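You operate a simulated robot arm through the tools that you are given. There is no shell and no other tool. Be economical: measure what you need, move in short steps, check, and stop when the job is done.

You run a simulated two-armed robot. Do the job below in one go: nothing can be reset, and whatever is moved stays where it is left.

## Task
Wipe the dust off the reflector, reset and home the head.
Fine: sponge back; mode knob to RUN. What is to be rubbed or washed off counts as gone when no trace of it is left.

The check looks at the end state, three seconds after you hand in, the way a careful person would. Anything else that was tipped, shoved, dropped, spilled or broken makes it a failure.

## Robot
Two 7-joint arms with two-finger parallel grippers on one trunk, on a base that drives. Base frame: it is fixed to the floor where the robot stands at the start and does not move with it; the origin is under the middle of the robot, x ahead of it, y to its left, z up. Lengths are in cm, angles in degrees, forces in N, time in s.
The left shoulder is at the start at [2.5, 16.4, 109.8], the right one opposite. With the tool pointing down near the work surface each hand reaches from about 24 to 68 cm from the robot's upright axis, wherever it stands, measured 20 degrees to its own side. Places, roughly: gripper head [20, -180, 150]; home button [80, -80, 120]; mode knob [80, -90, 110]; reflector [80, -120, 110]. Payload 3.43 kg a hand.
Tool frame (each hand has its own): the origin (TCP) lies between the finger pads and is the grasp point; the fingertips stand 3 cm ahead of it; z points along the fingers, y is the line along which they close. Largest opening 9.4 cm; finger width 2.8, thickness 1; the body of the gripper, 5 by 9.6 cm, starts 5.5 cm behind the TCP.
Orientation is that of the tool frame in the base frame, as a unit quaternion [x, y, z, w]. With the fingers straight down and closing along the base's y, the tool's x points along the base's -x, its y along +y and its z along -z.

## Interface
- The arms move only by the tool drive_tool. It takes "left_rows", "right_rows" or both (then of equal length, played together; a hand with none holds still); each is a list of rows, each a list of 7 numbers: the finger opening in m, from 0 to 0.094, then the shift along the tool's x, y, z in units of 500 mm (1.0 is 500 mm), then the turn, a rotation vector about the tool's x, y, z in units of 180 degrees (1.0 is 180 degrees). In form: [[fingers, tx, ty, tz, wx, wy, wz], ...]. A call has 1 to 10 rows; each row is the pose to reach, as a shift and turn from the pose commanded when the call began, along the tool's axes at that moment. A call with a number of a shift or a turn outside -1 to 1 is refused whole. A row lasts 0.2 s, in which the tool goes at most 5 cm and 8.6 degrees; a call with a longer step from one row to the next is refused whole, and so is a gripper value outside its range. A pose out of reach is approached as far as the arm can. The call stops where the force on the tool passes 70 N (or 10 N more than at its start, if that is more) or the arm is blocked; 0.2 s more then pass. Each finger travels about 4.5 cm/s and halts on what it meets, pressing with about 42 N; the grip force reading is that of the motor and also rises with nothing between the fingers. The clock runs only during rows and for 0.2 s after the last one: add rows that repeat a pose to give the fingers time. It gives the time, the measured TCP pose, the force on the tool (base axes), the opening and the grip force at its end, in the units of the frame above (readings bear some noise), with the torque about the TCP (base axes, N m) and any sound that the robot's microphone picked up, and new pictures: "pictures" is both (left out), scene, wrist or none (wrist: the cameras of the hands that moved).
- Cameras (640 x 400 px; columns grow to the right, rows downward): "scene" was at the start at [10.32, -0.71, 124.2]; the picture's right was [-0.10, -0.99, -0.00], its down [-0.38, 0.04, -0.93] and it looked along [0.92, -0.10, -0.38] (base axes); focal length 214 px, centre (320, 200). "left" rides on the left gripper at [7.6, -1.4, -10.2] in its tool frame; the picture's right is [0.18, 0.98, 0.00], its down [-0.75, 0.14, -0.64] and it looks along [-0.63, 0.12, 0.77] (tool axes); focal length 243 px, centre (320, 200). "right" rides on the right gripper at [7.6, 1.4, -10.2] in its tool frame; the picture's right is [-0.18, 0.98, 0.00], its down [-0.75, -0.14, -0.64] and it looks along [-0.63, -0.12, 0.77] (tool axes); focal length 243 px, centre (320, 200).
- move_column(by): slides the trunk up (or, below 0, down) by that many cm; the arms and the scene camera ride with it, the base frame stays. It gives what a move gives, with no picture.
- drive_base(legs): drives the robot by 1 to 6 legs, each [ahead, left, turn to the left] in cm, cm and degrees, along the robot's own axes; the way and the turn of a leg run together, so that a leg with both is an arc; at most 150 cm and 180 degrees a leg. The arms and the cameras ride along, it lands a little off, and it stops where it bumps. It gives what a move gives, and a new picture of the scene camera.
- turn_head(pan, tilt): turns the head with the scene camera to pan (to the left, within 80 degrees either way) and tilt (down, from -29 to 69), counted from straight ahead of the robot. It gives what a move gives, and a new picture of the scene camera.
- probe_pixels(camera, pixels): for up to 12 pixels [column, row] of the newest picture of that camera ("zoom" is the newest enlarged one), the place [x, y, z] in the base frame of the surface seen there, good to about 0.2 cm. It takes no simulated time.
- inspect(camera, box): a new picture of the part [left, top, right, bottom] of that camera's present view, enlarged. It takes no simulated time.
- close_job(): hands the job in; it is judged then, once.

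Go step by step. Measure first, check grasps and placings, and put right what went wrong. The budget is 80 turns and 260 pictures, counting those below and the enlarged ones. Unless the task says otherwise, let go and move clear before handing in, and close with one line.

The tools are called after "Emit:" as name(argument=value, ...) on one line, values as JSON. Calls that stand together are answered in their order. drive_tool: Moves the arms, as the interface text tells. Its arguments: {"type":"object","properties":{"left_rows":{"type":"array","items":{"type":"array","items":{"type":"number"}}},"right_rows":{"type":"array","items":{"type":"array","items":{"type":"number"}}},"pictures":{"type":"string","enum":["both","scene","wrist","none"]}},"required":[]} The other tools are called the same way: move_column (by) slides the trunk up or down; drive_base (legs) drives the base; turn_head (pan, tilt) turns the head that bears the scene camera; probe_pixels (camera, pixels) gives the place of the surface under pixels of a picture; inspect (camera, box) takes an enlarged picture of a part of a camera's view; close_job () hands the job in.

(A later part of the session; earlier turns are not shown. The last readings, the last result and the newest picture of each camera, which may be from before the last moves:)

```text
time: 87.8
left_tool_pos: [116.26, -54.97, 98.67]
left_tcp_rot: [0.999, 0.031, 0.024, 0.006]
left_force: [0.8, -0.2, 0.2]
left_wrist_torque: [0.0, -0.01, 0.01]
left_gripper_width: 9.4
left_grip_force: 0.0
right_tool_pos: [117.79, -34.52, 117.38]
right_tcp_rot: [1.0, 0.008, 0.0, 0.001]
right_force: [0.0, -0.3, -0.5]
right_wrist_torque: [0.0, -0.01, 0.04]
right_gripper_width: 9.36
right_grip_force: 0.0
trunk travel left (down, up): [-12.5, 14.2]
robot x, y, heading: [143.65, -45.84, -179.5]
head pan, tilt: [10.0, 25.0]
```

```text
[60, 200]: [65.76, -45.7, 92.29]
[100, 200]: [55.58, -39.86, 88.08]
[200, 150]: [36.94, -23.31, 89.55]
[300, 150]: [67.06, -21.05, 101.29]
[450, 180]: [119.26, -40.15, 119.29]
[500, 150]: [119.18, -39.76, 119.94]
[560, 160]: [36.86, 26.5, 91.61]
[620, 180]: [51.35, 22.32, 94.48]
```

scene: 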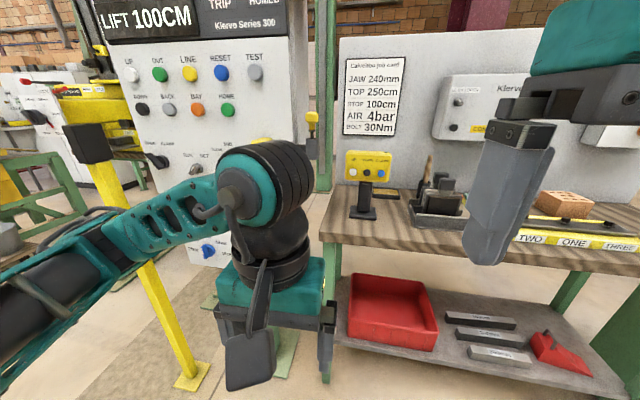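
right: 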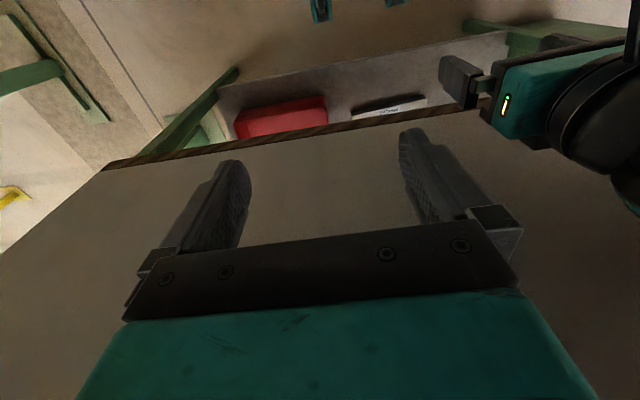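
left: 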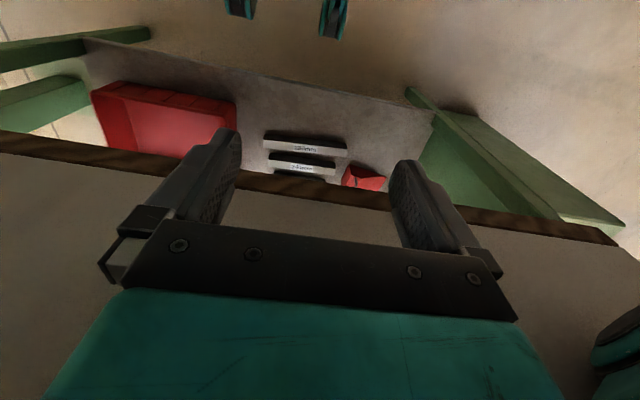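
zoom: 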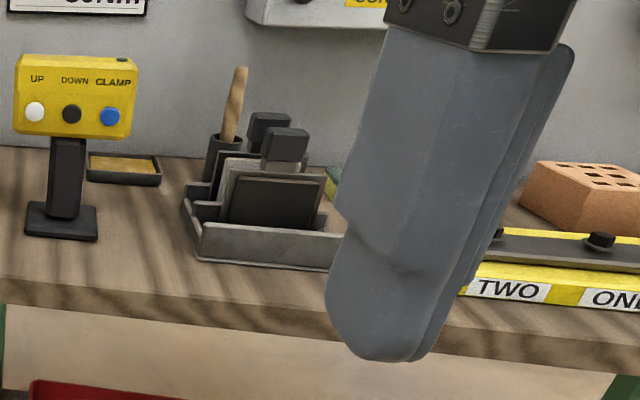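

The right hand blocks the view of the sponge; I'll move it outward (base +y) by 15 cm and drive a bit right.

Emit:
drive_tool(right_rows=[[0.094, 0, -0.1, 0, 0, 0, 0], [0.094, 0, -0.2, 0, 0, 0, 0], [0.094, 0, -0.3, 0, 0, 0, 0], [0.094, 0, -0.3, -0.05, 0, 0, 0]], pictures="none")

Emit:
drive_base(legs=[[10, -38, 0]])

Emit:
turn_head(pan=0, tilt=38)

```text
time: 88.8
left_tool_pos: [116.3, -54.95, 98.66]
left_tcp_rot: [0.999, 0.032, 0.024, 0.006]
left_force: [0.3, 0.2, -0.4]
left_wrist_torque: [0.0, 0.0, 0.01]
left_gripper_width: 9.41
left_grip_force: 0.0
right_tool_pos: [117.42, -19.51, 119.95]
right_tcp_rot: [1.0, 0.007, 0.001, 0.0]
right_force: [0.5, -0.2, -0.1]
right_wrist_torque: [0.0, 0.0, 0.04]
right_gripper_width: 9.39
right_grip_force: 0.0
trunk travel left (down, up): [-12.5, 14.2]
robot x, y, heading: [143.74, -45.51, -178.9]
head pan, tilt: [10.0, 25.0]
```

```text
time: 92.7
left_tool_pos: [105.65, -18.04, 98.79]
left_tcp_rot: [0.999, 0.036, 0.024, 0.005]
left_force: [-0.1, 0.1, 0.3]
left_wrist_torque: [0.01, 0.04, 0.02]
left_gripper_width: 9.4
left_grip_force: 0.1
right_tool_pos: [106.62, 17.39, 119.88]
right_tcp_rot: [1.0, 0.012, 0.001, 0.002]
right_force: [-0.1, -0.6, 0.3]
right_wrist_torque: [0.02, -0.01, 0.01]
right_gripper_width: 9.38
right_grip_force: 0.1
trunk travel left (down, up): [-12.5, 14.2]
robot x, y, heading: [133.22, -8.39, -178.5]
head pan, tilt: [10.0, 25.0]
```

scene: 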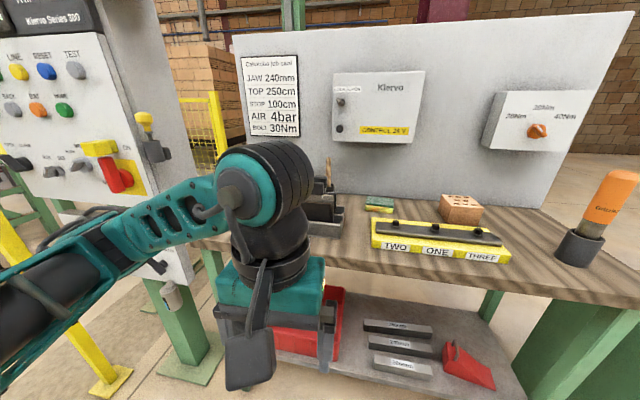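

```text
time: 93.4
left_tool_pos: [105.66, -18.1, 98.85]
left_tcp_rot: [0.999, 0.036, 0.024, 0.006]
left_force: [-0.2, -0.2, 0.0]
left_wrist_torque: [-0.01, 0.03, 0.0]
left_gripper_width: 9.39
left_grip_force: 0.1
right_tool_pos: [106.55, 17.41, 119.88]
right_tcp_rot: [1.0, 0.013, 0.001, 0.001]
right_force: [0.5, 0.2, 0.2]
right_wrist_torque: [0.01, -0.01, 0.02]
right_gripper_width: 9.38
right_grip_force: 0.0
trunk travel left (down, up): [-12.5, 14.2]
robot x, y, heading: [132.96, -8.81, -178.8]
head pan, tilt: [0.0, 38.0]
```

scene: 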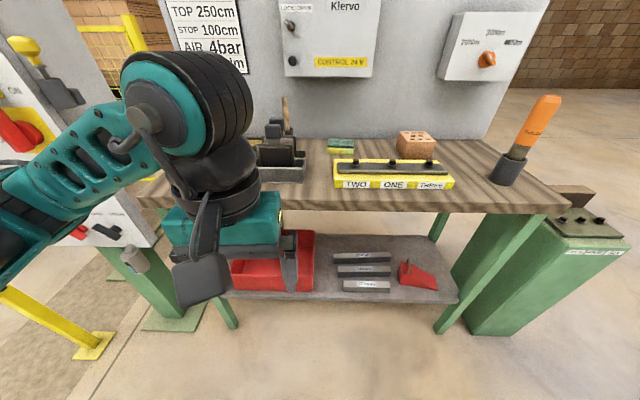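

The sponge is at (341,146). Zoom and measure it.

Emit:
inspect(camera="scene", box=[270, 120, 398, 200])

Emit:
probe_pixels(camera="zoom", pixels=[[295, 100], [415, 105], [290, 130], [410, 140], [290, 150], [410, 155], [350, 120], [200, 100], [250, 200], [340, 190], [350, 170], [450, 200]])

```text
5.00 times, centred on (334, 160) of scene
```

zoom: 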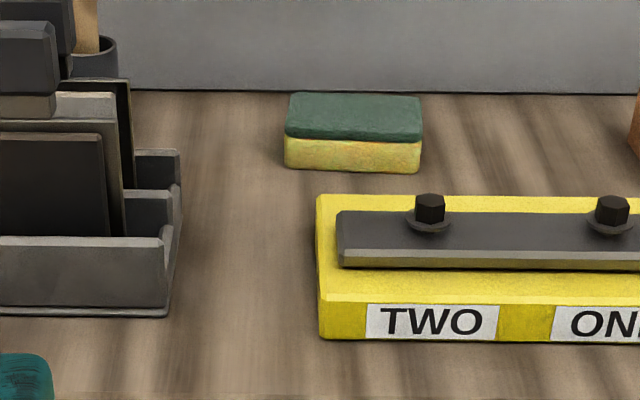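

```text
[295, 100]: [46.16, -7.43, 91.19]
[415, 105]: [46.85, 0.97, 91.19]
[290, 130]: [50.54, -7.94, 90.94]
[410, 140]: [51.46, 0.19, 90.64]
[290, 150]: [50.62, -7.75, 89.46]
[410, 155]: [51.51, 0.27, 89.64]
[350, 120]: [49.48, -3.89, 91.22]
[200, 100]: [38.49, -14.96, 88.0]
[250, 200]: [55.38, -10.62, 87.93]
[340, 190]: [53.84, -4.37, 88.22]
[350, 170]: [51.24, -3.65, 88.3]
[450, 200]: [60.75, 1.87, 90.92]
```

Sponge: x≈45.7–51.5, y≈−8…0.9, z 88–91.2, yellow side down, tilted ~6°. I'll raise the left hand, then drive close to the bench so the left hand can take it.

Emit:
drive_tool(left_rows=[[0.094, 0, 0, -0.1, 0, 0, 0], [0.094, 0, 0, -0.2, 0, 0, 0], [0.094, 0, 0, -0.3, 0, 0, 0], [0.094, 0, 0, -0.3, 0, 0, 0]], pictures="none")

Emit:
drive_base(legs=[[0, -20, 0], [24, 0, 0]])

```text
time: 94.4
left_tool_pos: [105.0, -18.03, 113.68]
left_tcp_rot: [0.999, 0.036, 0.024, 0.006]
left_force: [0.4, 0.2, 0.5]
left_wrist_torque: [0.01, 0.01, 0.01]
left_gripper_width: 9.38
left_grip_force: 0.1
right_tool_pos: [106.49, 17.5, 119.82]
right_tcp_rot: [1.0, 0.013, 0.0, 0.0]
right_force: [-0.5, 0.3, -0.8]
right_wrist_torque: [0.01, 0.0, -0.01]
right_gripper_width: 9.41
right_grip_force: 0.0
trunk travel left (down, up): [-12.5, 14.2]
robot x, y, heading: [132.95, -8.5, -178.6]
head pan, tilt: [0.0, 38.0]
```

```text
time: 98.1
left_tool_pos: [82.08, 1.76, 113.74]
left_tcp_rot: [0.999, 0.033, 0.024, 0.006]
left_force: [-0.3, -0.2, -0.2]
left_wrist_torque: [-0.03, -0.02, 0.02]
left_gripper_width: 9.39
left_grip_force: 0.0
right_tool_pos: [83.88, 37.22, 119.81]
right_tcp_rot: [1.0, 0.01, 0.0, 0.0]
right_force: [0.5, -0.3, -0.3]
right_wrist_torque: [-0.03, -0.02, 0.02]
right_gripper_width: 9.38
right_grip_force: 0.1
trunk travel left (down, up): [-12.5, 14.2]
robot x, y, heading: [110.35, 10.9, -179.3]
head pan, tilt: [0.0, 38.0]
```

scene: 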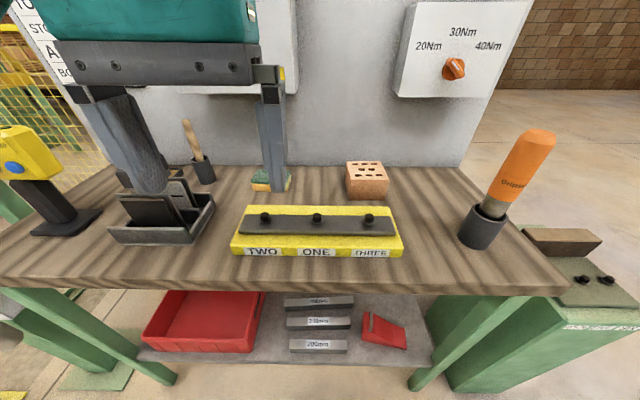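

Not blocked; the sponge's just behind the left finger at (268,180). I'll move the left hand over it while turning −79° about tool z so the fingers close across its short side.

Emit:
drive_tool(left_rows=[[0.08, -0.0685, 0.00614, 0.0129, 0, 0, -0.044], [0.08, -0.137, 0.01228, 0.0258, 0, 0, -0.088], [0.08, -0.2055, 0.01842, 0.0387, 0, 0, -0.132], [0.08, -0.274, 0.02456, 0.0516, 0, 0, -0.176], [0.08, -0.3425, 0.0307, 0.0645, 0, 0, -0.22], [0.08, -0.411, 0.03684, 0.0774, 0, 0, -0.264], [0.08, -0.4795, 0.04298, 0.0903, 0, 0, -0.308], [0.08, -0.548, 0.04912, 0.1032, 0, 0, -0.352], [0.08, -0.6165, 0.05526, 0.1161, 0, 0, -0.396], [0.08, -0.685, 0.0614, 0.129, 0, 0, -0.44]], pictures="both")

```text
time: 100.2
left_tool_pos: [53.34, -2.66, 107.08]
left_tcp_rot: [0.801, 0.598, 0.022, 0.026]
left_force: [21.6, 4.3, 3.2]
left_wrist_torque: [-0.48, 2.32, 0.0]
left_gripper_width: 7.68
left_grip_force: 0.0
left hand out of reach, approached as far as the arm can: row 10
right_tool_pos: [83.93, 37.27, 119.84]
right_tcp_rot: [1.0, 0.009, 0.0, 0.0]
right_force: [-0.1, -0.3, -0.3]
right_wrist_torque: [0.0, 0.0, -0.04]
right_gripper_width: 9.38
right_grip_force: 0.1
trunk travel left (down, up): [-12.5, 14.2]
robot x, y, heading: [110.6, 11.19, -178.7]
head pan, tilt: [0.0, 38.0]
stopped in row 10 (left hand): the force on the tool passed its limit at 89 N (the readings are from after the stop); the commanded pose is now the measured one
```

scene: 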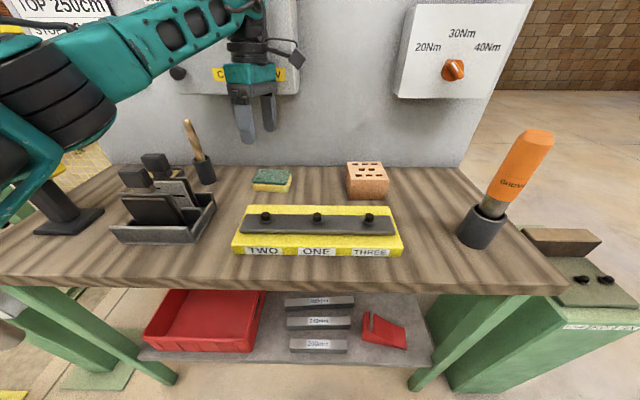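
left: 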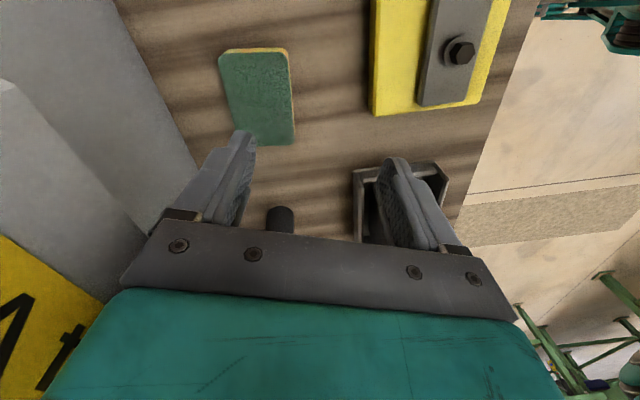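

The hand touched the Klervo box on the board (force +x). Back off 4 cm in +x and measure the box.

Emit:
drive_tool(left_rows=[[0.08, 0.02, 0.077, 0, 0, 0, 0], [0.08, 0.02, 0.077, 0, 0, 0, 0]], pictures="both")

Emit:
probe_pixels(camera="scene", pixels=[[210, 75], [290, 60], [292, 85], [220, 88], [225, 110], [240, 110], [265, 115], [175, 85], [290, 110], [300, 130]])

```text
time: 100.8
left_tool_pos: [56.63, -2.86, 106.76]
left_tcp_rot: [0.799, 0.6, 0.022, 0.027]
left_force: [-0.1, 0.3, 0.4]
left_wrist_torque: [-0.02, -0.01, 0.0]
left_gripper_width: 7.99
left_grip_force: 0.0
right_tool_pos: [83.7, 37.18, 119.85]
right_tcp_rot: [1.0, 0.01, 0.002, 0.001]
right_force: [-0.7, 0.7, 0.5]
right_wrist_torque: [0.01, 0.0, 0.0]
right_gripper_width: 9.39
right_grip_force: 0.0
trunk travel left (down, up): [-12.5, 14.2]
robot x, y, heading: [110.12, 10.95, -179.0]
head pan, tilt: [0.0, 38.0]
```

scene: 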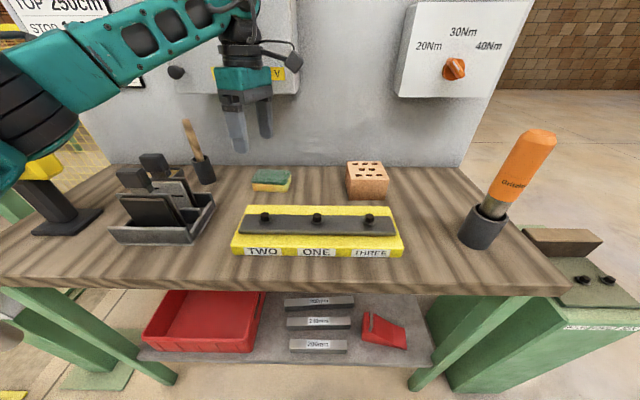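
left: 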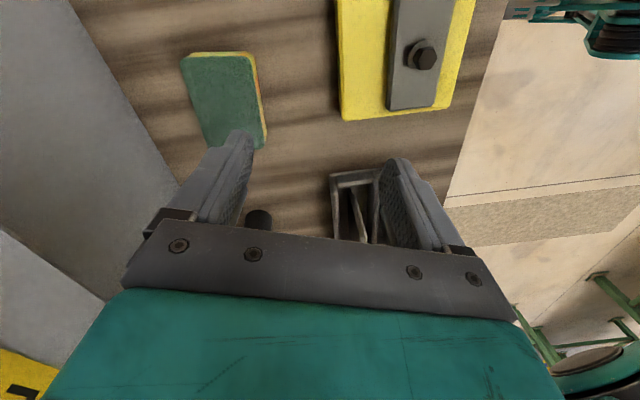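

```text
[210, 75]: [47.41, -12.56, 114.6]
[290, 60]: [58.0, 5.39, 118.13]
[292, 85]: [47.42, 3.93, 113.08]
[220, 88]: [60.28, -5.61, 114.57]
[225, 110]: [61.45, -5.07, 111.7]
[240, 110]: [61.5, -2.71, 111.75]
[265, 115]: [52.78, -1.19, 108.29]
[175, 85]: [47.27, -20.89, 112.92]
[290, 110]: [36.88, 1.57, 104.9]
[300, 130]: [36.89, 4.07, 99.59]
```

The Klervo box (front x=47.4, bottom z=112, y −21…4) overhangs the sponge, so I'll tilt the hand back about 14° and approach the sponge along the slanted tool axis.

Emit:
drive_tool(left_rows=[[0.072, 0, 0, 0, 0.034, -0.002, -0.0174], [0.072, 0, 0, 0, 0.067, -0.0037, -0.0349], [0.072, 0, 0, 0, 0.101, -0.0055, -0.0523], [0.072, -0.025, -0.055, 0.064, 0.101, -0.0055, -0.0523], [0.072, -0.051, -0.111, 0.128, 0.101, -0.0055, -0.0523], [0.072, -0.051, -0.111, 0.128, 0.101, -0.0055, -0.0523]], pictures="both")

```text
time: 102.2
left_tool_pos: [50.47, -4.03, 99.84]
left_tcp_rot: [0.743, 0.657, -0.081, -0.093]
left_force: [-0.3, -0.5, -0.2]
left_wrist_torque: [0.02, 0.01, 0.03]
left_gripper_width: 7.21
left_grip_force: 0.0
right_tool_pos: [83.69, 37.2, 119.88]
right_tcp_rot: [1.0, 0.01, 0.001, 0.002]
right_force: [1.0, -0.3, 0.6]
right_wrist_torque: [0.02, 0.01, 0.0]
right_gripper_width: 9.4
right_grip_force: 0.0
trunk travel left (down, up): [-12.5, 14.2]
robot x, y, heading: [110.11, 10.98, -179.1]
head pan, tilt: [0.0, 38.0]
```

scene: 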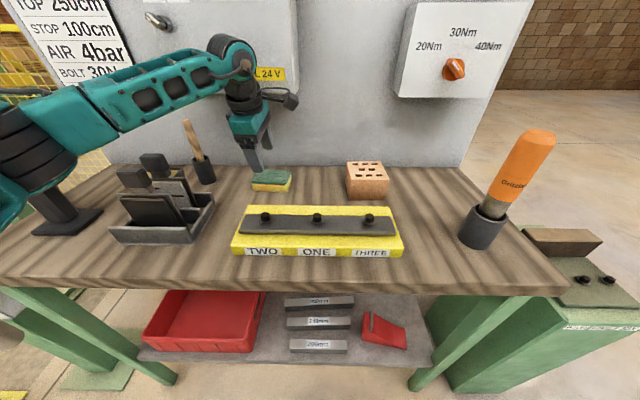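
left: 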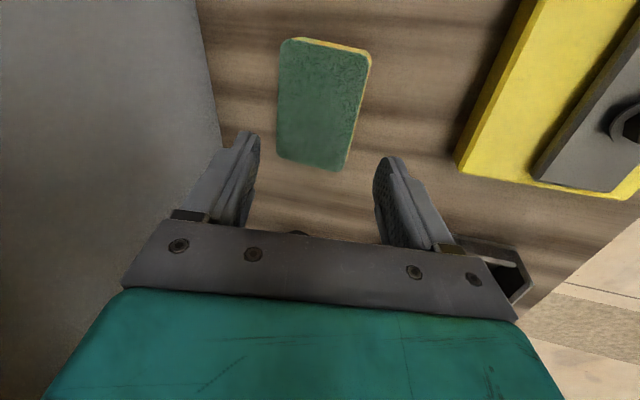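

Fingers straddle the sponge well. I'll go down along the slant to TCP z≈92.2.

Emit:
drive_tool(left_rows=[[0.072, 0.001, 0.004, 0.05, 0, 0, 0], [0.072, 0.002, 0.008, 0.1, 0, 0, 0], [0.072, 0.0025, 0.0115, 0.13, 0, 0, 0], [0.072, 0.0025, 0.0115, 0.1535, 0, 0, 0], [0.072, 0.0025, 0.0115, 0.1535, 0, 0, 0]], pictures="both")

Emit:
inspect(camera="scene", box=[190, 100, 350, 200])

```text
time: 103.3
left_tool_pos: [49.76, -3.67, 92.93]
left_tcp_rot: [0.743, 0.657, -0.084, -0.096]
left_force: [3.9, -2.2, 19.7]
left_wrist_torque: [0.09, 0.75, 0.01]
left_gripper_width: 7.26
left_grip_force: 0.3
right_tool_pos: [83.93, 37.21, 119.84]
right_tcp_rot: [1.0, 0.01, -0.001, 0.001]
right_force: [0.3, 0.2, -0.6]
right_wrist_torque: [-0.01, 0.05, -0.01]
right_gripper_width: 9.42
right_grip_force: 0.0
trunk travel left (down, up): [-12.5, 14.2]
robot x, y, heading: [110.61, 11.33, -178.7]
head pan, tilt: [0.0, 38.0]
```

scene: 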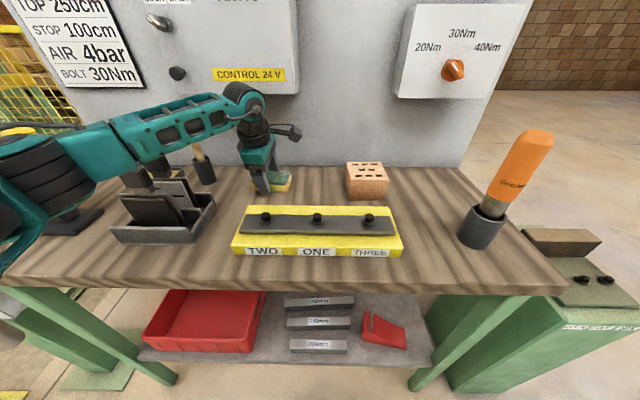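
left: 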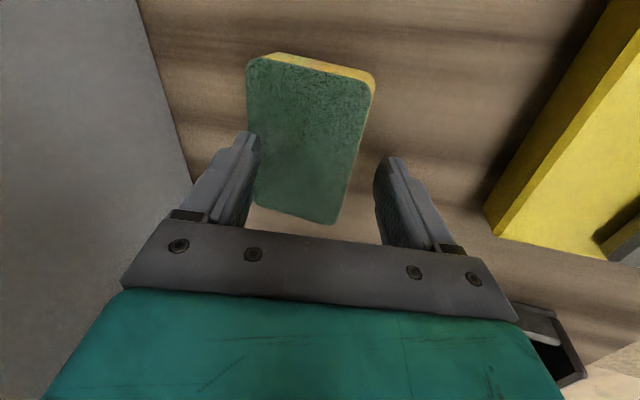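

```text
4.00 times, centred on (270, 150) of scene
```

zoom: 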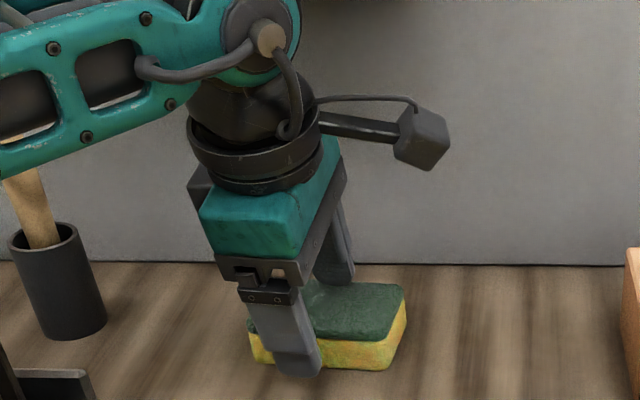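

Finger touches the bench (20 N up). I'll lift 0.4 cm and close.

Emit:
drive_tool(left_rows=[[0.072, 0, 0, -0.012, 0, 0, 0], [0.05, 0, 0, -0.012, 0, 0, 0], [0.03, 0, 0, -0.012, 0, 0, 0], [0.01, 0, 0, -0.012, 0, 0, 0], [0.01, 0, 0, -0.012, 0, 0, 0], [0.01, 0, 0, -0.012, 0, 0, 0]], pictures="wrist")

Emit:
inspect(camera="scene", box=[190, 100, 350, 200])

```text
time: 104.8
left_tool_pos: [50.07, -3.61, 93.51]
left_tcp_rot: [0.743, 0.657, -0.081, -0.094]
left_force: [2.6, 0.1, 21.0]
left_wrist_torque: [0.06, 0.51, 0.07]
left_gripper_width: 3.61
left_grip_force: 23.3
right_tool_pos: [84.01, 37.28, 119.85]
right_tcp_rot: [1.0, 0.01, 0.0, 0.0]
right_force: [0.0, -0.6, 0.6]
right_wrist_torque: [0.02, 0.01, 0.01]
right_gripper_width: 9.38
right_grip_force: 0.1
trunk travel left (down, up): [-12.5, 14.2]
robot x, y, heading: [110.51, 10.9, -179.3]
head pan, tilt: [0.0, 38.0]
```

left: 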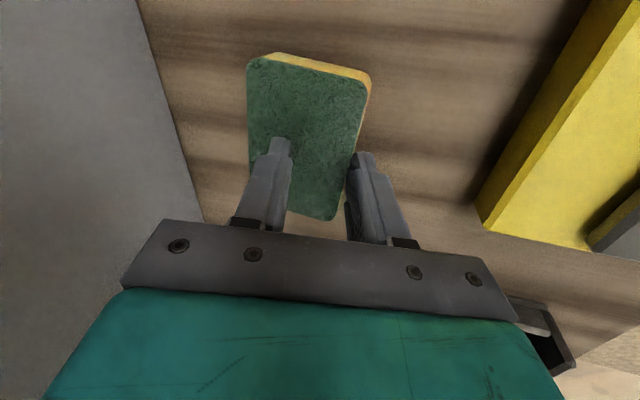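

```text
4.00 times, centred on (270, 150) of scene
```

zoom: 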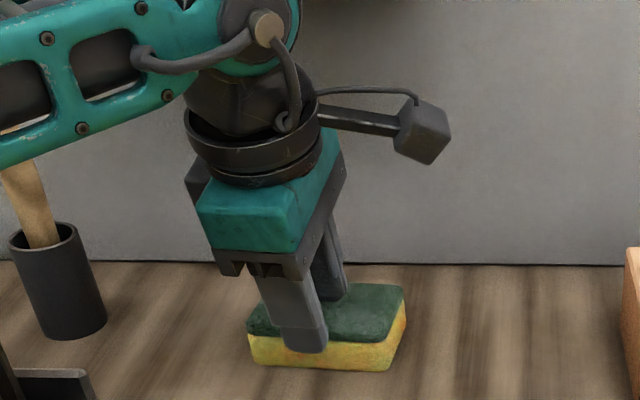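

The back finger slid on top of the sponge — it must be ~1.3 cm further back. Let me check wrist clearance to the box before shifting.

Emit:
probe_pixels(camera="zoom", pixels=[[250, 155], [265, 25], [240, 110], [305, 100], [300, 20], [215, 215], [320, 170], [340, 155], [420, 135], [300, 5], [330, 300], [350, 340]])

Emit:
drive_tool(left_rows=[[0.03, 0, 0, 0, 0, 0, 0], [0.05, 0, 0, 0, 0, 0, 0], [0.08, 0, 0, -0.02, 0, 0, 0], [0.08, 0, 0, -0.05, 0, 0, 0], [0.08, 0, 0, -0.06, 0, 0, 0], [0.08, 0, 0, -0.06, 0, 0, 0]], pictures="both")

```text
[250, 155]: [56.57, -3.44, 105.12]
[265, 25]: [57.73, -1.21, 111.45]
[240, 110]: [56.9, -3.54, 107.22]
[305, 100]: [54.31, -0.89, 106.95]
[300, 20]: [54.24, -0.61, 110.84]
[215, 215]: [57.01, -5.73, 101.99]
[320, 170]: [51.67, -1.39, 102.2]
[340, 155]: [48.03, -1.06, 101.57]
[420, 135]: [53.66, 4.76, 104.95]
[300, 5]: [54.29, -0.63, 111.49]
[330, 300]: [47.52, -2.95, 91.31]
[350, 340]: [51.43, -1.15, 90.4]
```

```text
time: 106.2
left_tool_pos: [50.71, -3.63, 95.86]
left_tcp_rot: [0.742, 0.659, -0.08, -0.093]
left_force: [-0.5, -0.2, 0.2]
left_wrist_torque: [0.0, 0.0, 0.02]
left_gripper_width: 8.0
left_grip_force: 0.1
right_tool_pos: [83.82, 37.25, 119.76]
right_tcp_rot: [1.0, 0.009, 0.001, 0.001]
right_force: [-0.7, 0.9, -0.6]
right_wrist_torque: [0.03, -0.03, -0.02]
right_gripper_width: 9.38
right_grip_force: 0.1
trunk travel left (down, up): [-12.5, 14.2]
robot x, y, heading: [109.99, 11.12, -178.9]
head pan, tilt: [0.0, 38.0]
```

scene: 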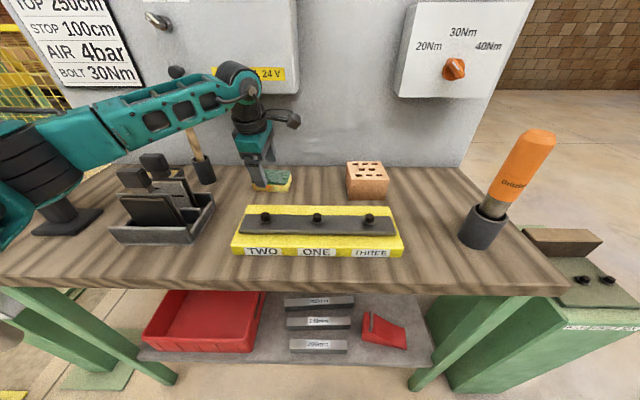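
left: 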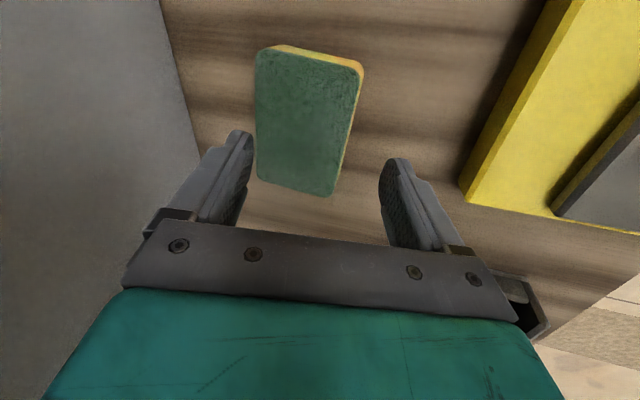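

The sponge top blocks the back fingertip; I'll reduce tilt by 4°, shift back ~1 cm and go slightly lower, then close.

Emit:
drive_tool(left_rows=[[0.078, -0.008, -0.016, 0, -0.012, 0, 0], [0.078, -0.008, -0.016, 0.01, -0.023, 0, 0], [0.078, -0.008, -0.016, 0.04, -0.023, 0, 0], [0.078, -0.008, -0.016, 0.07, -0.023, 0, 0], [0.078, -0.008, -0.016, 0.0814, -0.023, 0, 0], [0.078, -0.008, -0.016, 0.0814, -0.023, 0, 0]], pictures="wrist")

Emit:
inspect(camera="scene", box=[190, 100, 350, 200])

```text
time: 107.5
left_tool_pos: [48.87, -3.78, 93.0]
left_tcp_rot: [0.745, 0.66, -0.062, -0.071]
left_force: [-4.4, -1.9, 28.5]
left_wrist_torque: [0.12, 1.44, 0.1]
left_gripper_width: 8.36
left_grip_force: 4.9
right_tool_pos: [84.0, 37.35, 119.83]
right_tcp_rot: [1.0, 0.01, 0.0, 0.001]
right_force: [0.3, -0.2, 0.0]
right_wrist_torque: [-0.02, -0.01, 0.05]
right_gripper_width: 9.37
right_grip_force: 0.1
trunk travel left (down, up): [-12.5, 14.2]
robot x, y, heading: [109.83, 11.35, -179.3]
head pan, tilt: [0.0, 38.0]
```

left: 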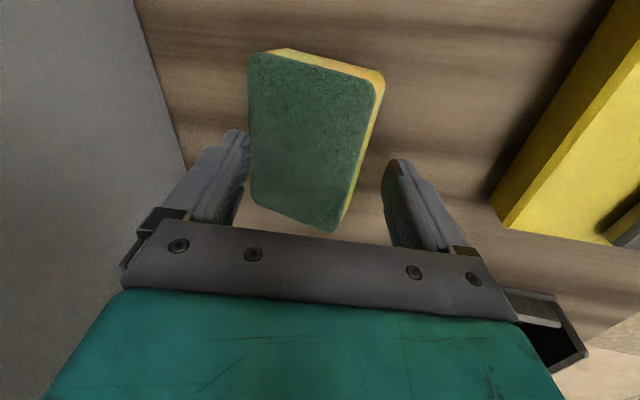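

```text
4.00 times, centred on (270, 150) of scene
```

zoom: 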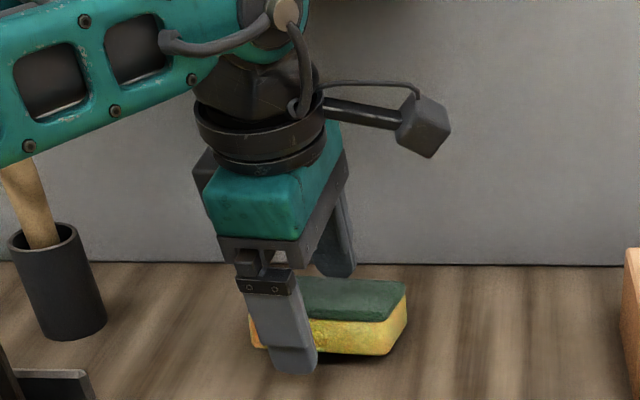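

The back finger seems to press on the sponge's rear edge (front lifted). I'll lift and re-measure the sponge.

Emit:
drive_tool(left_rows=[[0.085, 0, 0, -0.03, 0, 0, 0], [0.085, 0, 0, -0.08, 0, 0, 0], [0.085, 0, 0, -0.08, 0, 0, 0]], pictures="wrist")

Emit:
probe_pixels(camera="left", pixels=[[265, 70], [265, 120], [265, 170], [345, 80], [335, 140], [330, 180], [300, 120], [240, 140], [395, 165]])

Emit:
inspect(camera="scene", box=[190, 100, 350, 200])

```text
time: 108.3
left_tool_pos: [49.61, -4.02, 96.36]
left_tcp_rot: [0.747, 0.66, -0.057, -0.065]
left_force: [0.4, -0.6, 0.6]
left_wrist_torque: [0.04, -0.01, 0.02]
left_gripper_width: 8.49
left_grip_force: 0.1
right_tool_pos: [83.78, 37.25, 119.75]
right_tcp_rot: [1.0, 0.009, 0.001, 0.001]
right_force: [-0.9, -0.2, 0.2]
right_wrist_torque: [0.01, -0.03, -0.01]
right_gripper_width: 9.38
right_grip_force: 0.0
trunk travel left (down, up): [-12.5, 14.2]
robot x, y, heading: [110.54, 10.91, -179.1]
head pan, tilt: [0.0, 38.0]
```

left: 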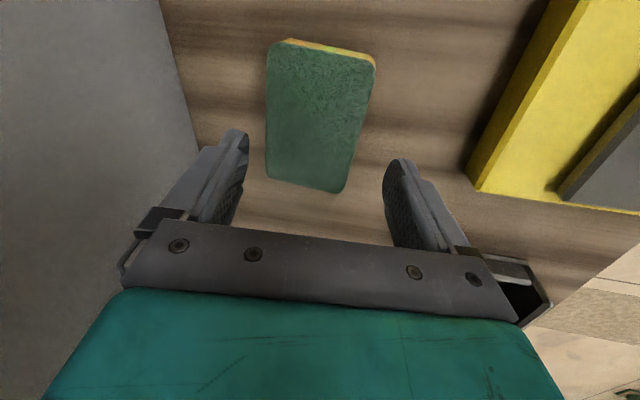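

```text
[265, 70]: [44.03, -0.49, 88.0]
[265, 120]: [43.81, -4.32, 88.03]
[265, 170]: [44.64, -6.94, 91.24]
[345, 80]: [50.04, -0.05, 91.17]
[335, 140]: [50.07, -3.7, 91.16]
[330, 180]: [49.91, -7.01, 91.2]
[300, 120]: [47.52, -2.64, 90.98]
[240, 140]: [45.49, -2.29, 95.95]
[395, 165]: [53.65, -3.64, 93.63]
```

```text
4.00 times, centred on (270, 150) of scene
```

zoom: 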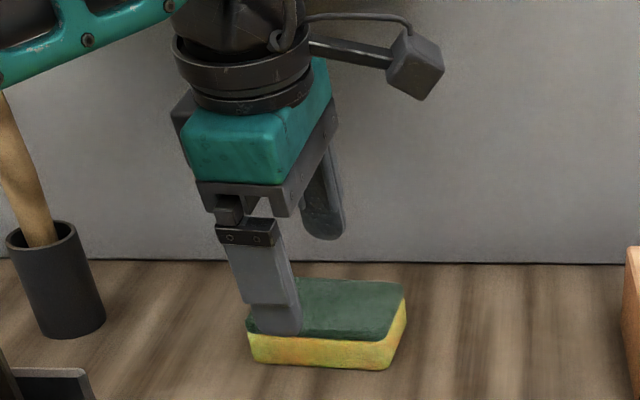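

Sponge hardly moved: x≈45.1–51.3 (6.2 wide), so I need a wider opening. Descend again with 8.8 cm open.

Emit:
drive_tool(left_rows=[[0.089, 0.002, -0.0036, 0, 0, 0, 0], [0.089, 0.002, -0.0036, 0.03, 0, 0, 0], [0.089, 0.002, -0.0036, 0.06, 0, 0, 0], [0.089, 0.002, -0.0036, 0.08, 0, 0, 0], [0.089, 0.002, -0.0036, 0.087, 0, 0, 0], [0.089, 0.002, -0.0036, 0.087, 0, 0, 0]], pictures="wrist")

Emit:
inspect(camera="scene", box=[190, 100, 350, 200])

```text
time: 109.8
left_tool_pos: [48.73, -3.85, 91.97]
left_tcp_rot: [0.746, 0.661, -0.057, -0.066]
left_force: [-0.8, -0.6, 0.7]
left_wrist_torque: [-0.03, -0.01, -0.02]
left_gripper_width: 8.88
left_grip_force: 0.0
right_tool_pos: [83.84, 37.12, 119.83]
right_tcp_rot: [1.0, 0.01, 0.001, 0.001]
right_force: [0.4, -0.6, -0.5]
right_wrist_torque: [0.01, 0.02, -0.02]
right_gripper_width: 9.4
right_grip_force: 0.0
trunk travel left (down, up): [-12.5, 14.2]
robot x, y, heading: [109.99, 10.65, -178.9]
head pan, tilt: [0.0, 38.0]
```

left: 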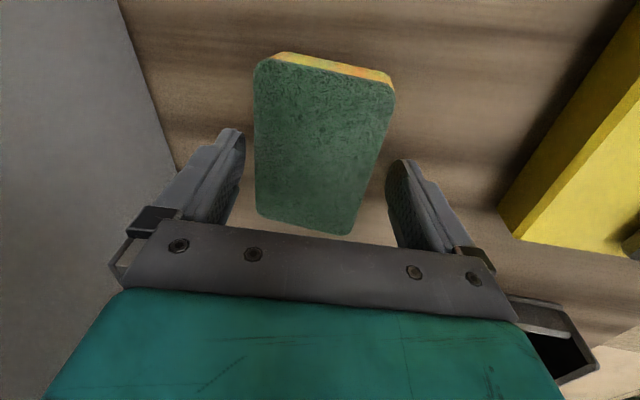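

```text
4.00 times, centred on (270, 150) of scene
```

zoom: 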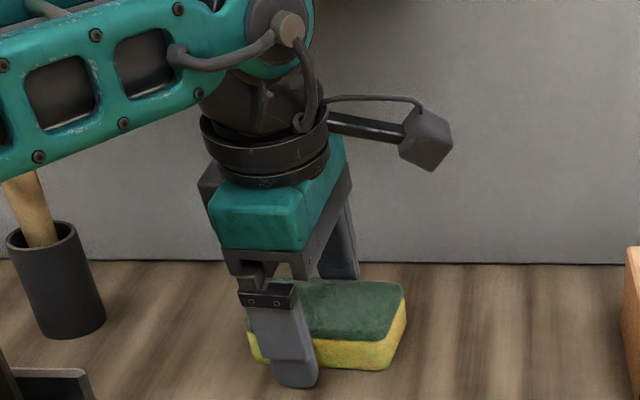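

Both fingers now straddle the sponge with no contact. Close.

Emit:
drive_tool(left_rows=[[0.075, 0, 0, 0, 0, 0, 0], [0.06, 0, 0, 0, 0, 0, 0], [0.045, 0, 0, 0, 0, 0, 0], [0.03, 0, 0, 0, 0, 0, 0], [0.02, 0, 0, 0, 0, 0, 0], [0.02, 0, 0, 0, 0, 0, 0]], pictures="wrist")

Emit:
inspect(camera="scene", box=[190, 100, 350, 200])

```text
time: 111.2
left_tool_pos: [48.76, -3.91, 91.98]
left_tcp_rot: [0.745, 0.661, -0.058, -0.065]
left_force: [-0.1, 0.2, 0.3]
left_wrist_torque: [0.0, 0.01, 0.03]
left_gripper_width: 6.13
left_grip_force: 41.6
right_tool_pos: [83.75, 37.16, 119.73]
right_tcp_rot: [1.0, 0.01, 0.001, 0.001]
right_force: [0.0, 0.7, 1.0]
right_wrist_torque: [-0.01, 0.01, -0.03]
right_gripper_width: 9.41
right_grip_force: 0.1
trunk travel left (down, up): [-12.5, 14.2]
robot x, y, heading: [110.15, 11.48, -178.6]
head pan, tilt: [0.0, 38.0]
```

left: 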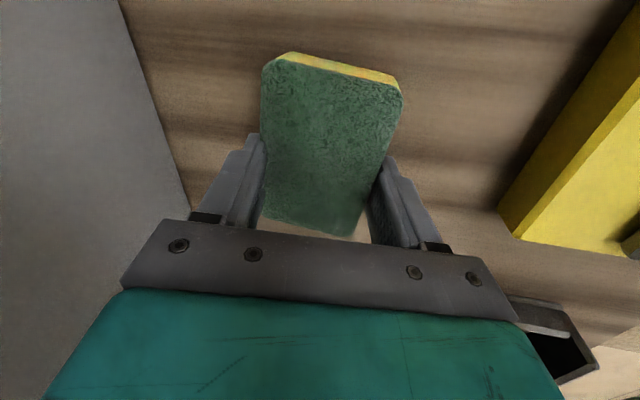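

```text
4.00 times, centred on (270, 150) of scene
```

zoom: 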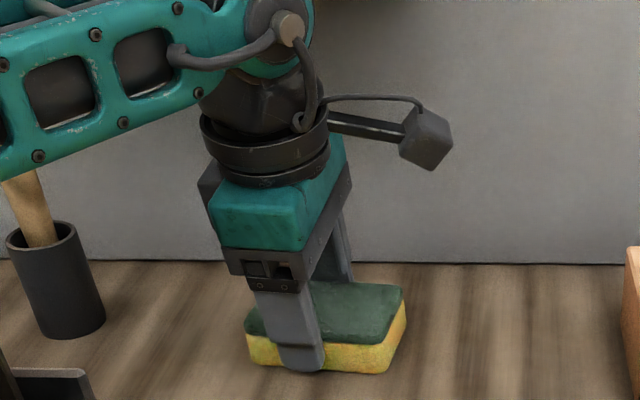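

Good grip (6.1 cm, 42 N). Lift along the slant and pull back toward the robot.

Emit:
drive_tool(left_rows=[[0.02, 0, 0, -0.05, 0, 0, 0], [0.02, 0, 0, -0.1, 0, 0, 0], [0.02, 0, 0, -0.16, 0, 0, 0], [0.02, 0.01, 0.08, -0.18, 0, 0, 0], [0.02, 0.02, 0.16, -0.2, 0, 0, 0], [0.02, 0.03, 0.24, -0.23, 0, 0, 0], [0.02, 0.04, 0.32, -0.26, 0, 0, 0], [0.02, 0.05, 0.4, -0.28, 0, 0, 0], [0.02, 0.05, 0.48, -0.28, 0, 0, 0]], pictures="both")

```text
time: 113.2
left_tool_pos: [75.05, -4.49, 101.42]
left_tcp_rot: [0.745, 0.661, -0.058, -0.066]
left_force: [0.5, -0.1, -0.2]
left_wrist_torque: [0.03, -0.01, 0.01]
left_gripper_width: 6.02
left_grip_force: 42.4
right_tool_pos: [83.7, 37.16, 119.86]
right_tcp_rot: [1.0, 0.009, 0.001, 0.0]
right_force: [-0.2, 0.5, 0.1]
right_wrist_torque: [0.0, -0.02, 0.01]
right_gripper_width: 9.38
right_grip_force: 0.0
trunk travel left (down, up): [-12.5, 14.2]
robot x, y, heading: [110.13, 11.03, -179.0]
head pan, tilt: [0.0, 38.0]
```

scene: 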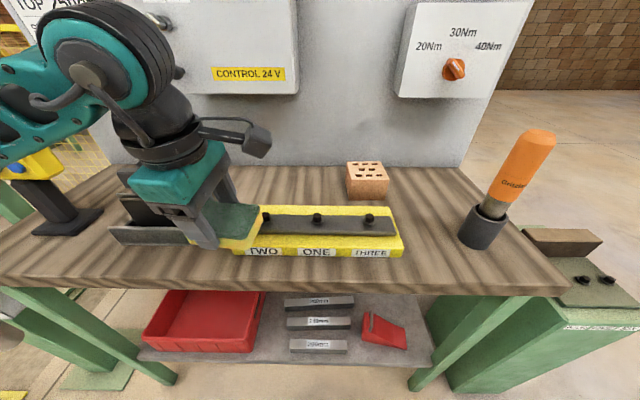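
left: 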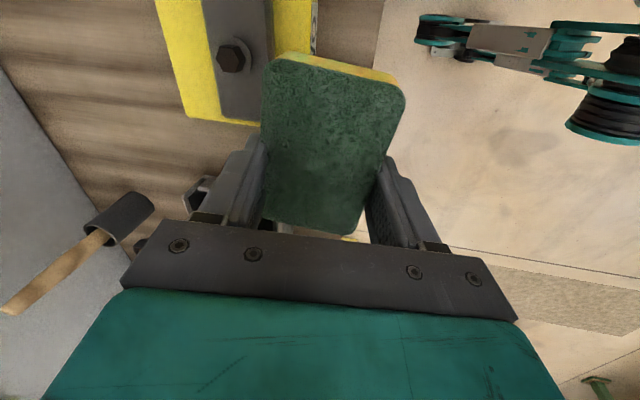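

Sponge is held. Back away and drive left to see the reflector's −y face.

Emit:
drive_base(legs=[[-42, 0, 0], [0, 150, 0], [0, 30, 0]])

Emit:
turn_head(pan=-30, tilt=15)

Emit:
turn_head(pan=30, tilt=25)

```text
time: 131.7
left_tool_pos: [113.41, -185.73, 101.4]
left_tcp_rot: [0.759, 0.645, -0.055, -0.066]
left_force: [-0.3, -1.1, 0.2]
left_wrist_torque: [0.02, -0.01, 0.0]
left_gripper_width: 6.21
left_grip_force: 42.3
right_tool_pos: [123.83, -144.5, 119.76]
right_tcp_rot: [1.0, -0.012, 0.001, 0.001]
right_force: [-0.4, 0.4, -0.6]
right_wrist_torque: [0.01, 0.01, 0.01]
right_gripper_width: 9.41
right_grip_force: 0.0
trunk travel left (down, up): [-12.5, 14.2]
robot x, y, heading: [148.98, -171.43, 178.5]
head pan, tilt: [0.0, 38.0]
```

scene: 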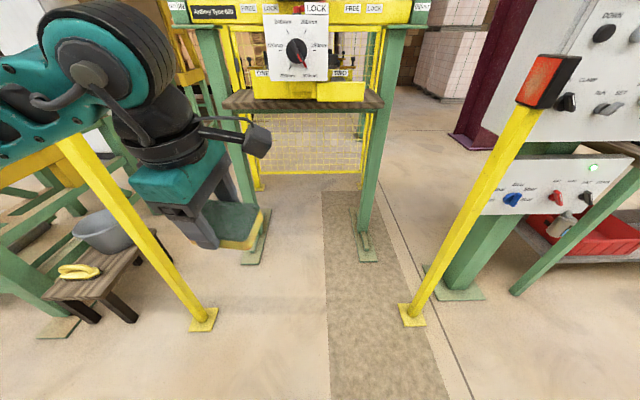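

```text
time: 132.6
left_tool_pos: [113.32, -185.75, 101.43]
left_tcp_rot: [0.76, 0.644, -0.056, -0.066]
left_force: [0.0, -0.2, 0.5]
left_wrist_torque: [-0.04, -0.04, -0.01]
left_gripper_width: 6.2
left_grip_force: 41.9
right_tool_pos: [123.9, -144.44, 119.81]
right_tcp_rot: [1.0, -0.011, 0.001, 0.001]
right_force: [0.4, 0.0, 1.1]
right_wrist_torque: [0.0, 0.0, 0.01]
right_gripper_width: 9.37
right_grip_force: 0.1
trunk travel left (down, up): [-12.5, 14.2]
robot x, y, heading: [149.17, -171.92, 178.5]
head pan, tilt: [-30.0, 15.0]
```

scene: 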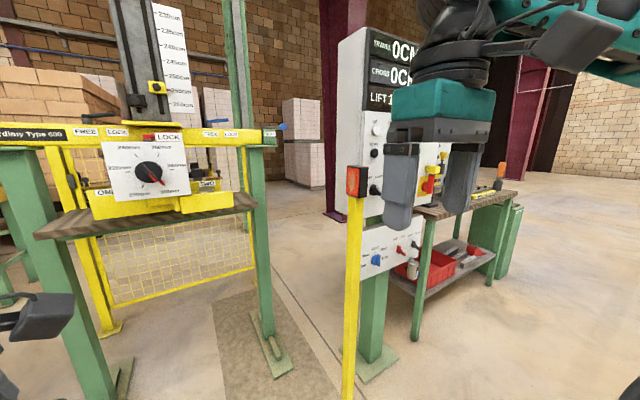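

```text
time: 133.9
left_tool_pos: [113.35, -185.69, 101.41]
left_tcp_rot: [0.76, 0.644, -0.055, -0.068]
left_force: [-0.1, 0.5, -0.1]
left_wrist_torque: [0.04, 0.03, -0.01]
left_gripper_width: 6.2
left_grip_force: 41.4
right_tool_pos: [123.94, -144.49, 119.94]
right_tcp_rot: [1.0, -0.011, 0.001, 0.001]
right_force: [-0.3, -0.4, -0.3]
right_wrist_torque: [-0.01, -0.01, 0.02]
right_gripper_width: 9.41
right_grip_force: 0.0
trunk travel left (down, up): [-12.5, 14.2]
robot x, y, heading: [149.26, -171.55, 178.8]
head pan, tilt: [30.0, 25.0]
```

scene: 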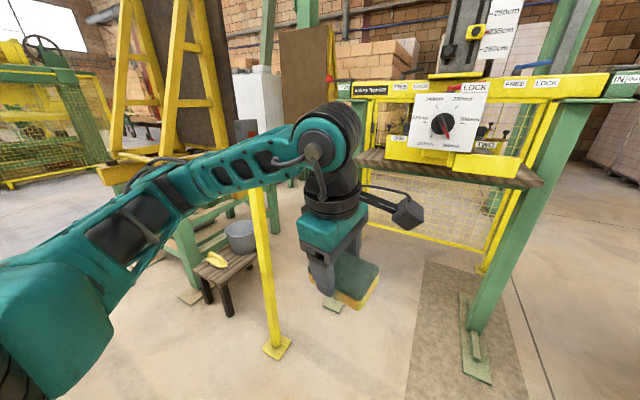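

The reflector's red face faces −y, as thought. Zoom and measure it.

Emit:
turn_head(pan=-25, tilt=18)

Emit:
inspect(camera="scene", box=[310, 130, 390, 190])

Emit:
inspect(camera="scene", box=[300, 220, 428, 300])

```text
time: 135.1
left_tool_pos: [113.24, -185.76, 101.36]
left_tcp_rot: [0.76, 0.644, -0.056, -0.067]
left_force: [-0.4, 0.0, -0.3]
left_wrist_torque: [0.03, -0.01, 0.0]
left_gripper_width: 6.21
left_grip_force: 42.3
right_tool_pos: [124.03, -144.36, 119.85]
right_tcp_rot: [1.0, -0.012, 0.001, 0.0]
right_force: [0.0, -0.2, -1.0]
right_wrist_torque: [-0.01, -0.01, -0.01]
right_gripper_width: 9.39
right_grip_force: 0.1
trunk travel left (down, up): [-12.5, 14.2]
robot x, y, heading: [148.98, -171.48, 178.4]
head pan, tilt: [-25.0, 18.0]
```

scene: 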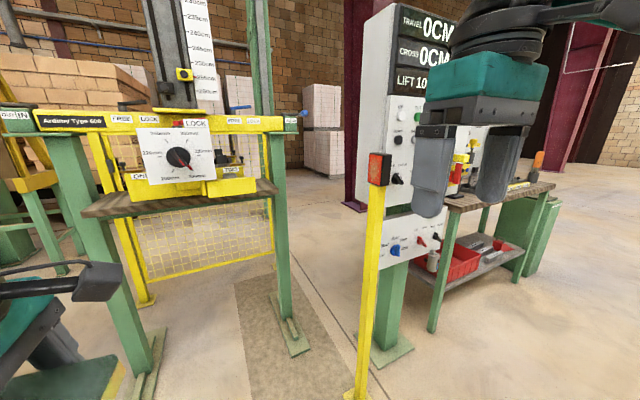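

```text
6.67 times, centred on (350, 160) of scene
```

zoom: 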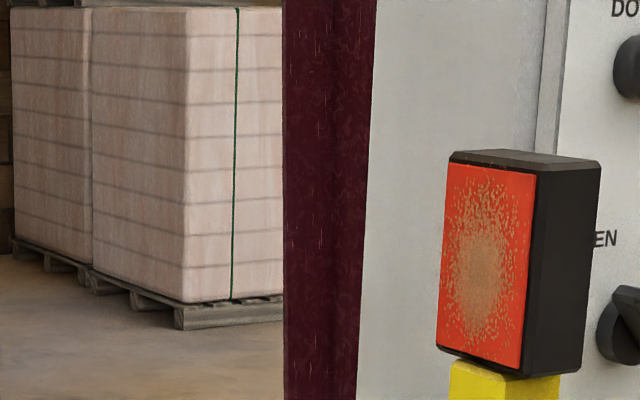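

```text
5.00 times, centred on (364, 260) of scene
```

zoom: 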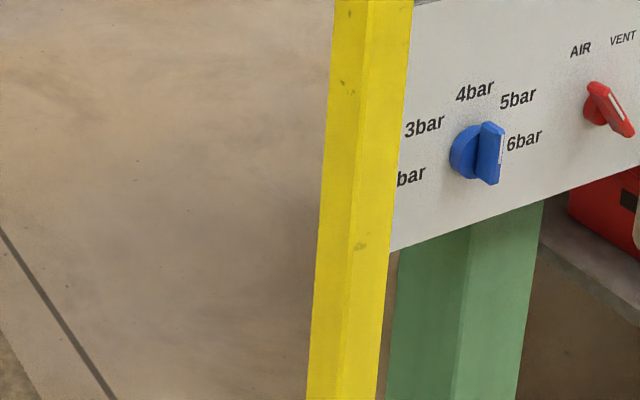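

Dust is visible on the red face. Measuring its corners.

Emit:
inspect(camera="scene", box=[350, 140, 414, 200])

Emit:
probe_pixels(camera="scene", pixels=[[378, 157], [388, 158], [376, 181], [386, 183], [382, 170], [391, 165], [394, 170], [385, 153], [378, 200], [370, 330]])

```text
6.67 times, centred on (382, 170) of scene
```

zoom: 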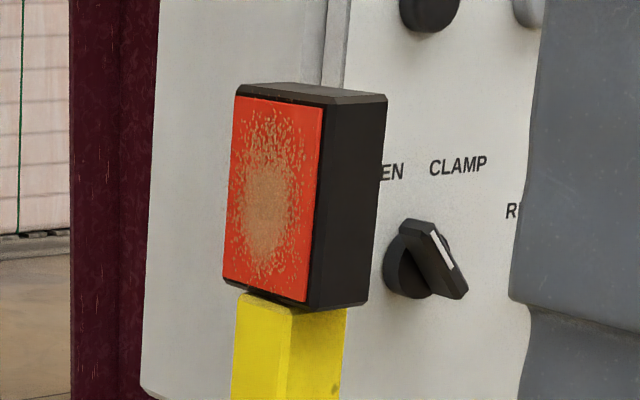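

```text
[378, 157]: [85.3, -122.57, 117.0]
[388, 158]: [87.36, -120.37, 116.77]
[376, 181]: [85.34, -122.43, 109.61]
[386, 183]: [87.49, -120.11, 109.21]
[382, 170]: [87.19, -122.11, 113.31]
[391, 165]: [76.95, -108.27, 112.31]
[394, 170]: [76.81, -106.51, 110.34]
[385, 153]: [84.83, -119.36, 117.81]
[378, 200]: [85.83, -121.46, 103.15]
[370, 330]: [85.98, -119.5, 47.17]
```

Emit:
probe_pixels(camera="zoom", pixels=[[240, 110], [315, 120], [230, 270], [302, 290], [265, 190], [255, 130], [280, 130], [300, 200], [340, 200], [375, 150], [270, 90]])

```text
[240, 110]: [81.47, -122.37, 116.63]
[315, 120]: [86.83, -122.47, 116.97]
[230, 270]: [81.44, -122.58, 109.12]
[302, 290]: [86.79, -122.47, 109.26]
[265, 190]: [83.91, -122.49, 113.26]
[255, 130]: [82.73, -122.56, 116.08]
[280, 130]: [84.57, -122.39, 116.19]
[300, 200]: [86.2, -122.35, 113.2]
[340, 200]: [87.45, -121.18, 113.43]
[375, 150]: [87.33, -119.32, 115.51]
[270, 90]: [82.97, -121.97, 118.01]
```

Face: x 81–87.2, z 108.8–117.4, plane y≈−122.45. I'll measure the gantry's front to plan standing south of the post facing +y.

Emit:
probe_pixels(camera="scene", pixels=[[275, 190], [90, 213], [285, 170], [300, 345], [180, 215], [50, 125], [290, 122], [150, 385], [230, 190], [285, 260]])

Emit:
drive_base(legs=[[0, 0, -88.5]])

Emit:
turn_head(pan=35, tilt=20)

```text
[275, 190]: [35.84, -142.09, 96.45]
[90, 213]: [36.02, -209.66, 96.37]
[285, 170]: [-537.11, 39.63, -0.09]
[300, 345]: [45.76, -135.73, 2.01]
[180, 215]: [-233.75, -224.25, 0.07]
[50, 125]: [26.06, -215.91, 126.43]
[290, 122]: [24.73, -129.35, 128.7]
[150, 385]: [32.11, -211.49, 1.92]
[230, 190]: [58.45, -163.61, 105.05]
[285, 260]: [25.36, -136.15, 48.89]
```

```text
time: 139.3
left_tool_pos: [133.78, -136.49, 101.44]
left_tcp_rot: [0.994, -0.062, 0.006, -0.087]
left_force: [-0.3, 0.1, -0.1]
left_wrist_torque: [0.0, 0.02, 0.01]
left_gripper_width: 6.23
left_grip_force: 41.9
right_tool_pos: [175.35, -145.55, 119.94]
right_tcp_rot: [0.712, -0.702, 0.0, 0.001]
right_force: [0.0, 0.4, 0.3]
right_wrist_torque: [0.01, -0.01, -0.02]
right_gripper_width: 9.38
right_grip_force: 0.0
trunk travel left (down, up): [-12.5, 14.2]
robot x, y, heading: [149.29, -172.0, 91.0]
head pan, tilt: [-25.0, 18.0]
```

scene: 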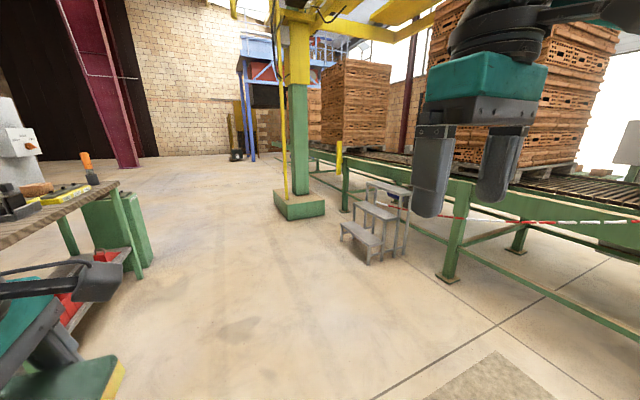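

```text
time: 140.6
left_tool_pos: [133.71, -136.5, 101.5]
left_tcp_rot: [0.994, -0.061, 0.006, -0.087]
left_force: [0.5, 0.8, 0.6]
left_wrist_torque: [0.01, -0.01, -0.01]
left_gripper_width: 6.18
left_grip_force: 42.1
right_tool_pos: [175.37, -145.51, 119.77]
right_tcp_rot: [0.712, -0.702, 0.0, 0.001]
right_force: [0.2, 0.2, -0.3]
right_wrist_torque: [-0.02, -0.03, 0.02]
right_gripper_width: 9.4
right_grip_force: 0.1
trunk travel left (down, up): [-12.5, 14.2]
robot x, y, heading: [149.1, -171.85, 90.8]
head pan, tilt: [35.0, 20.0]
```

scene: 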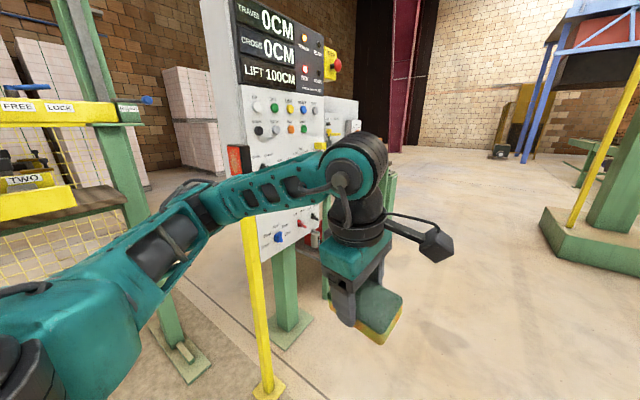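

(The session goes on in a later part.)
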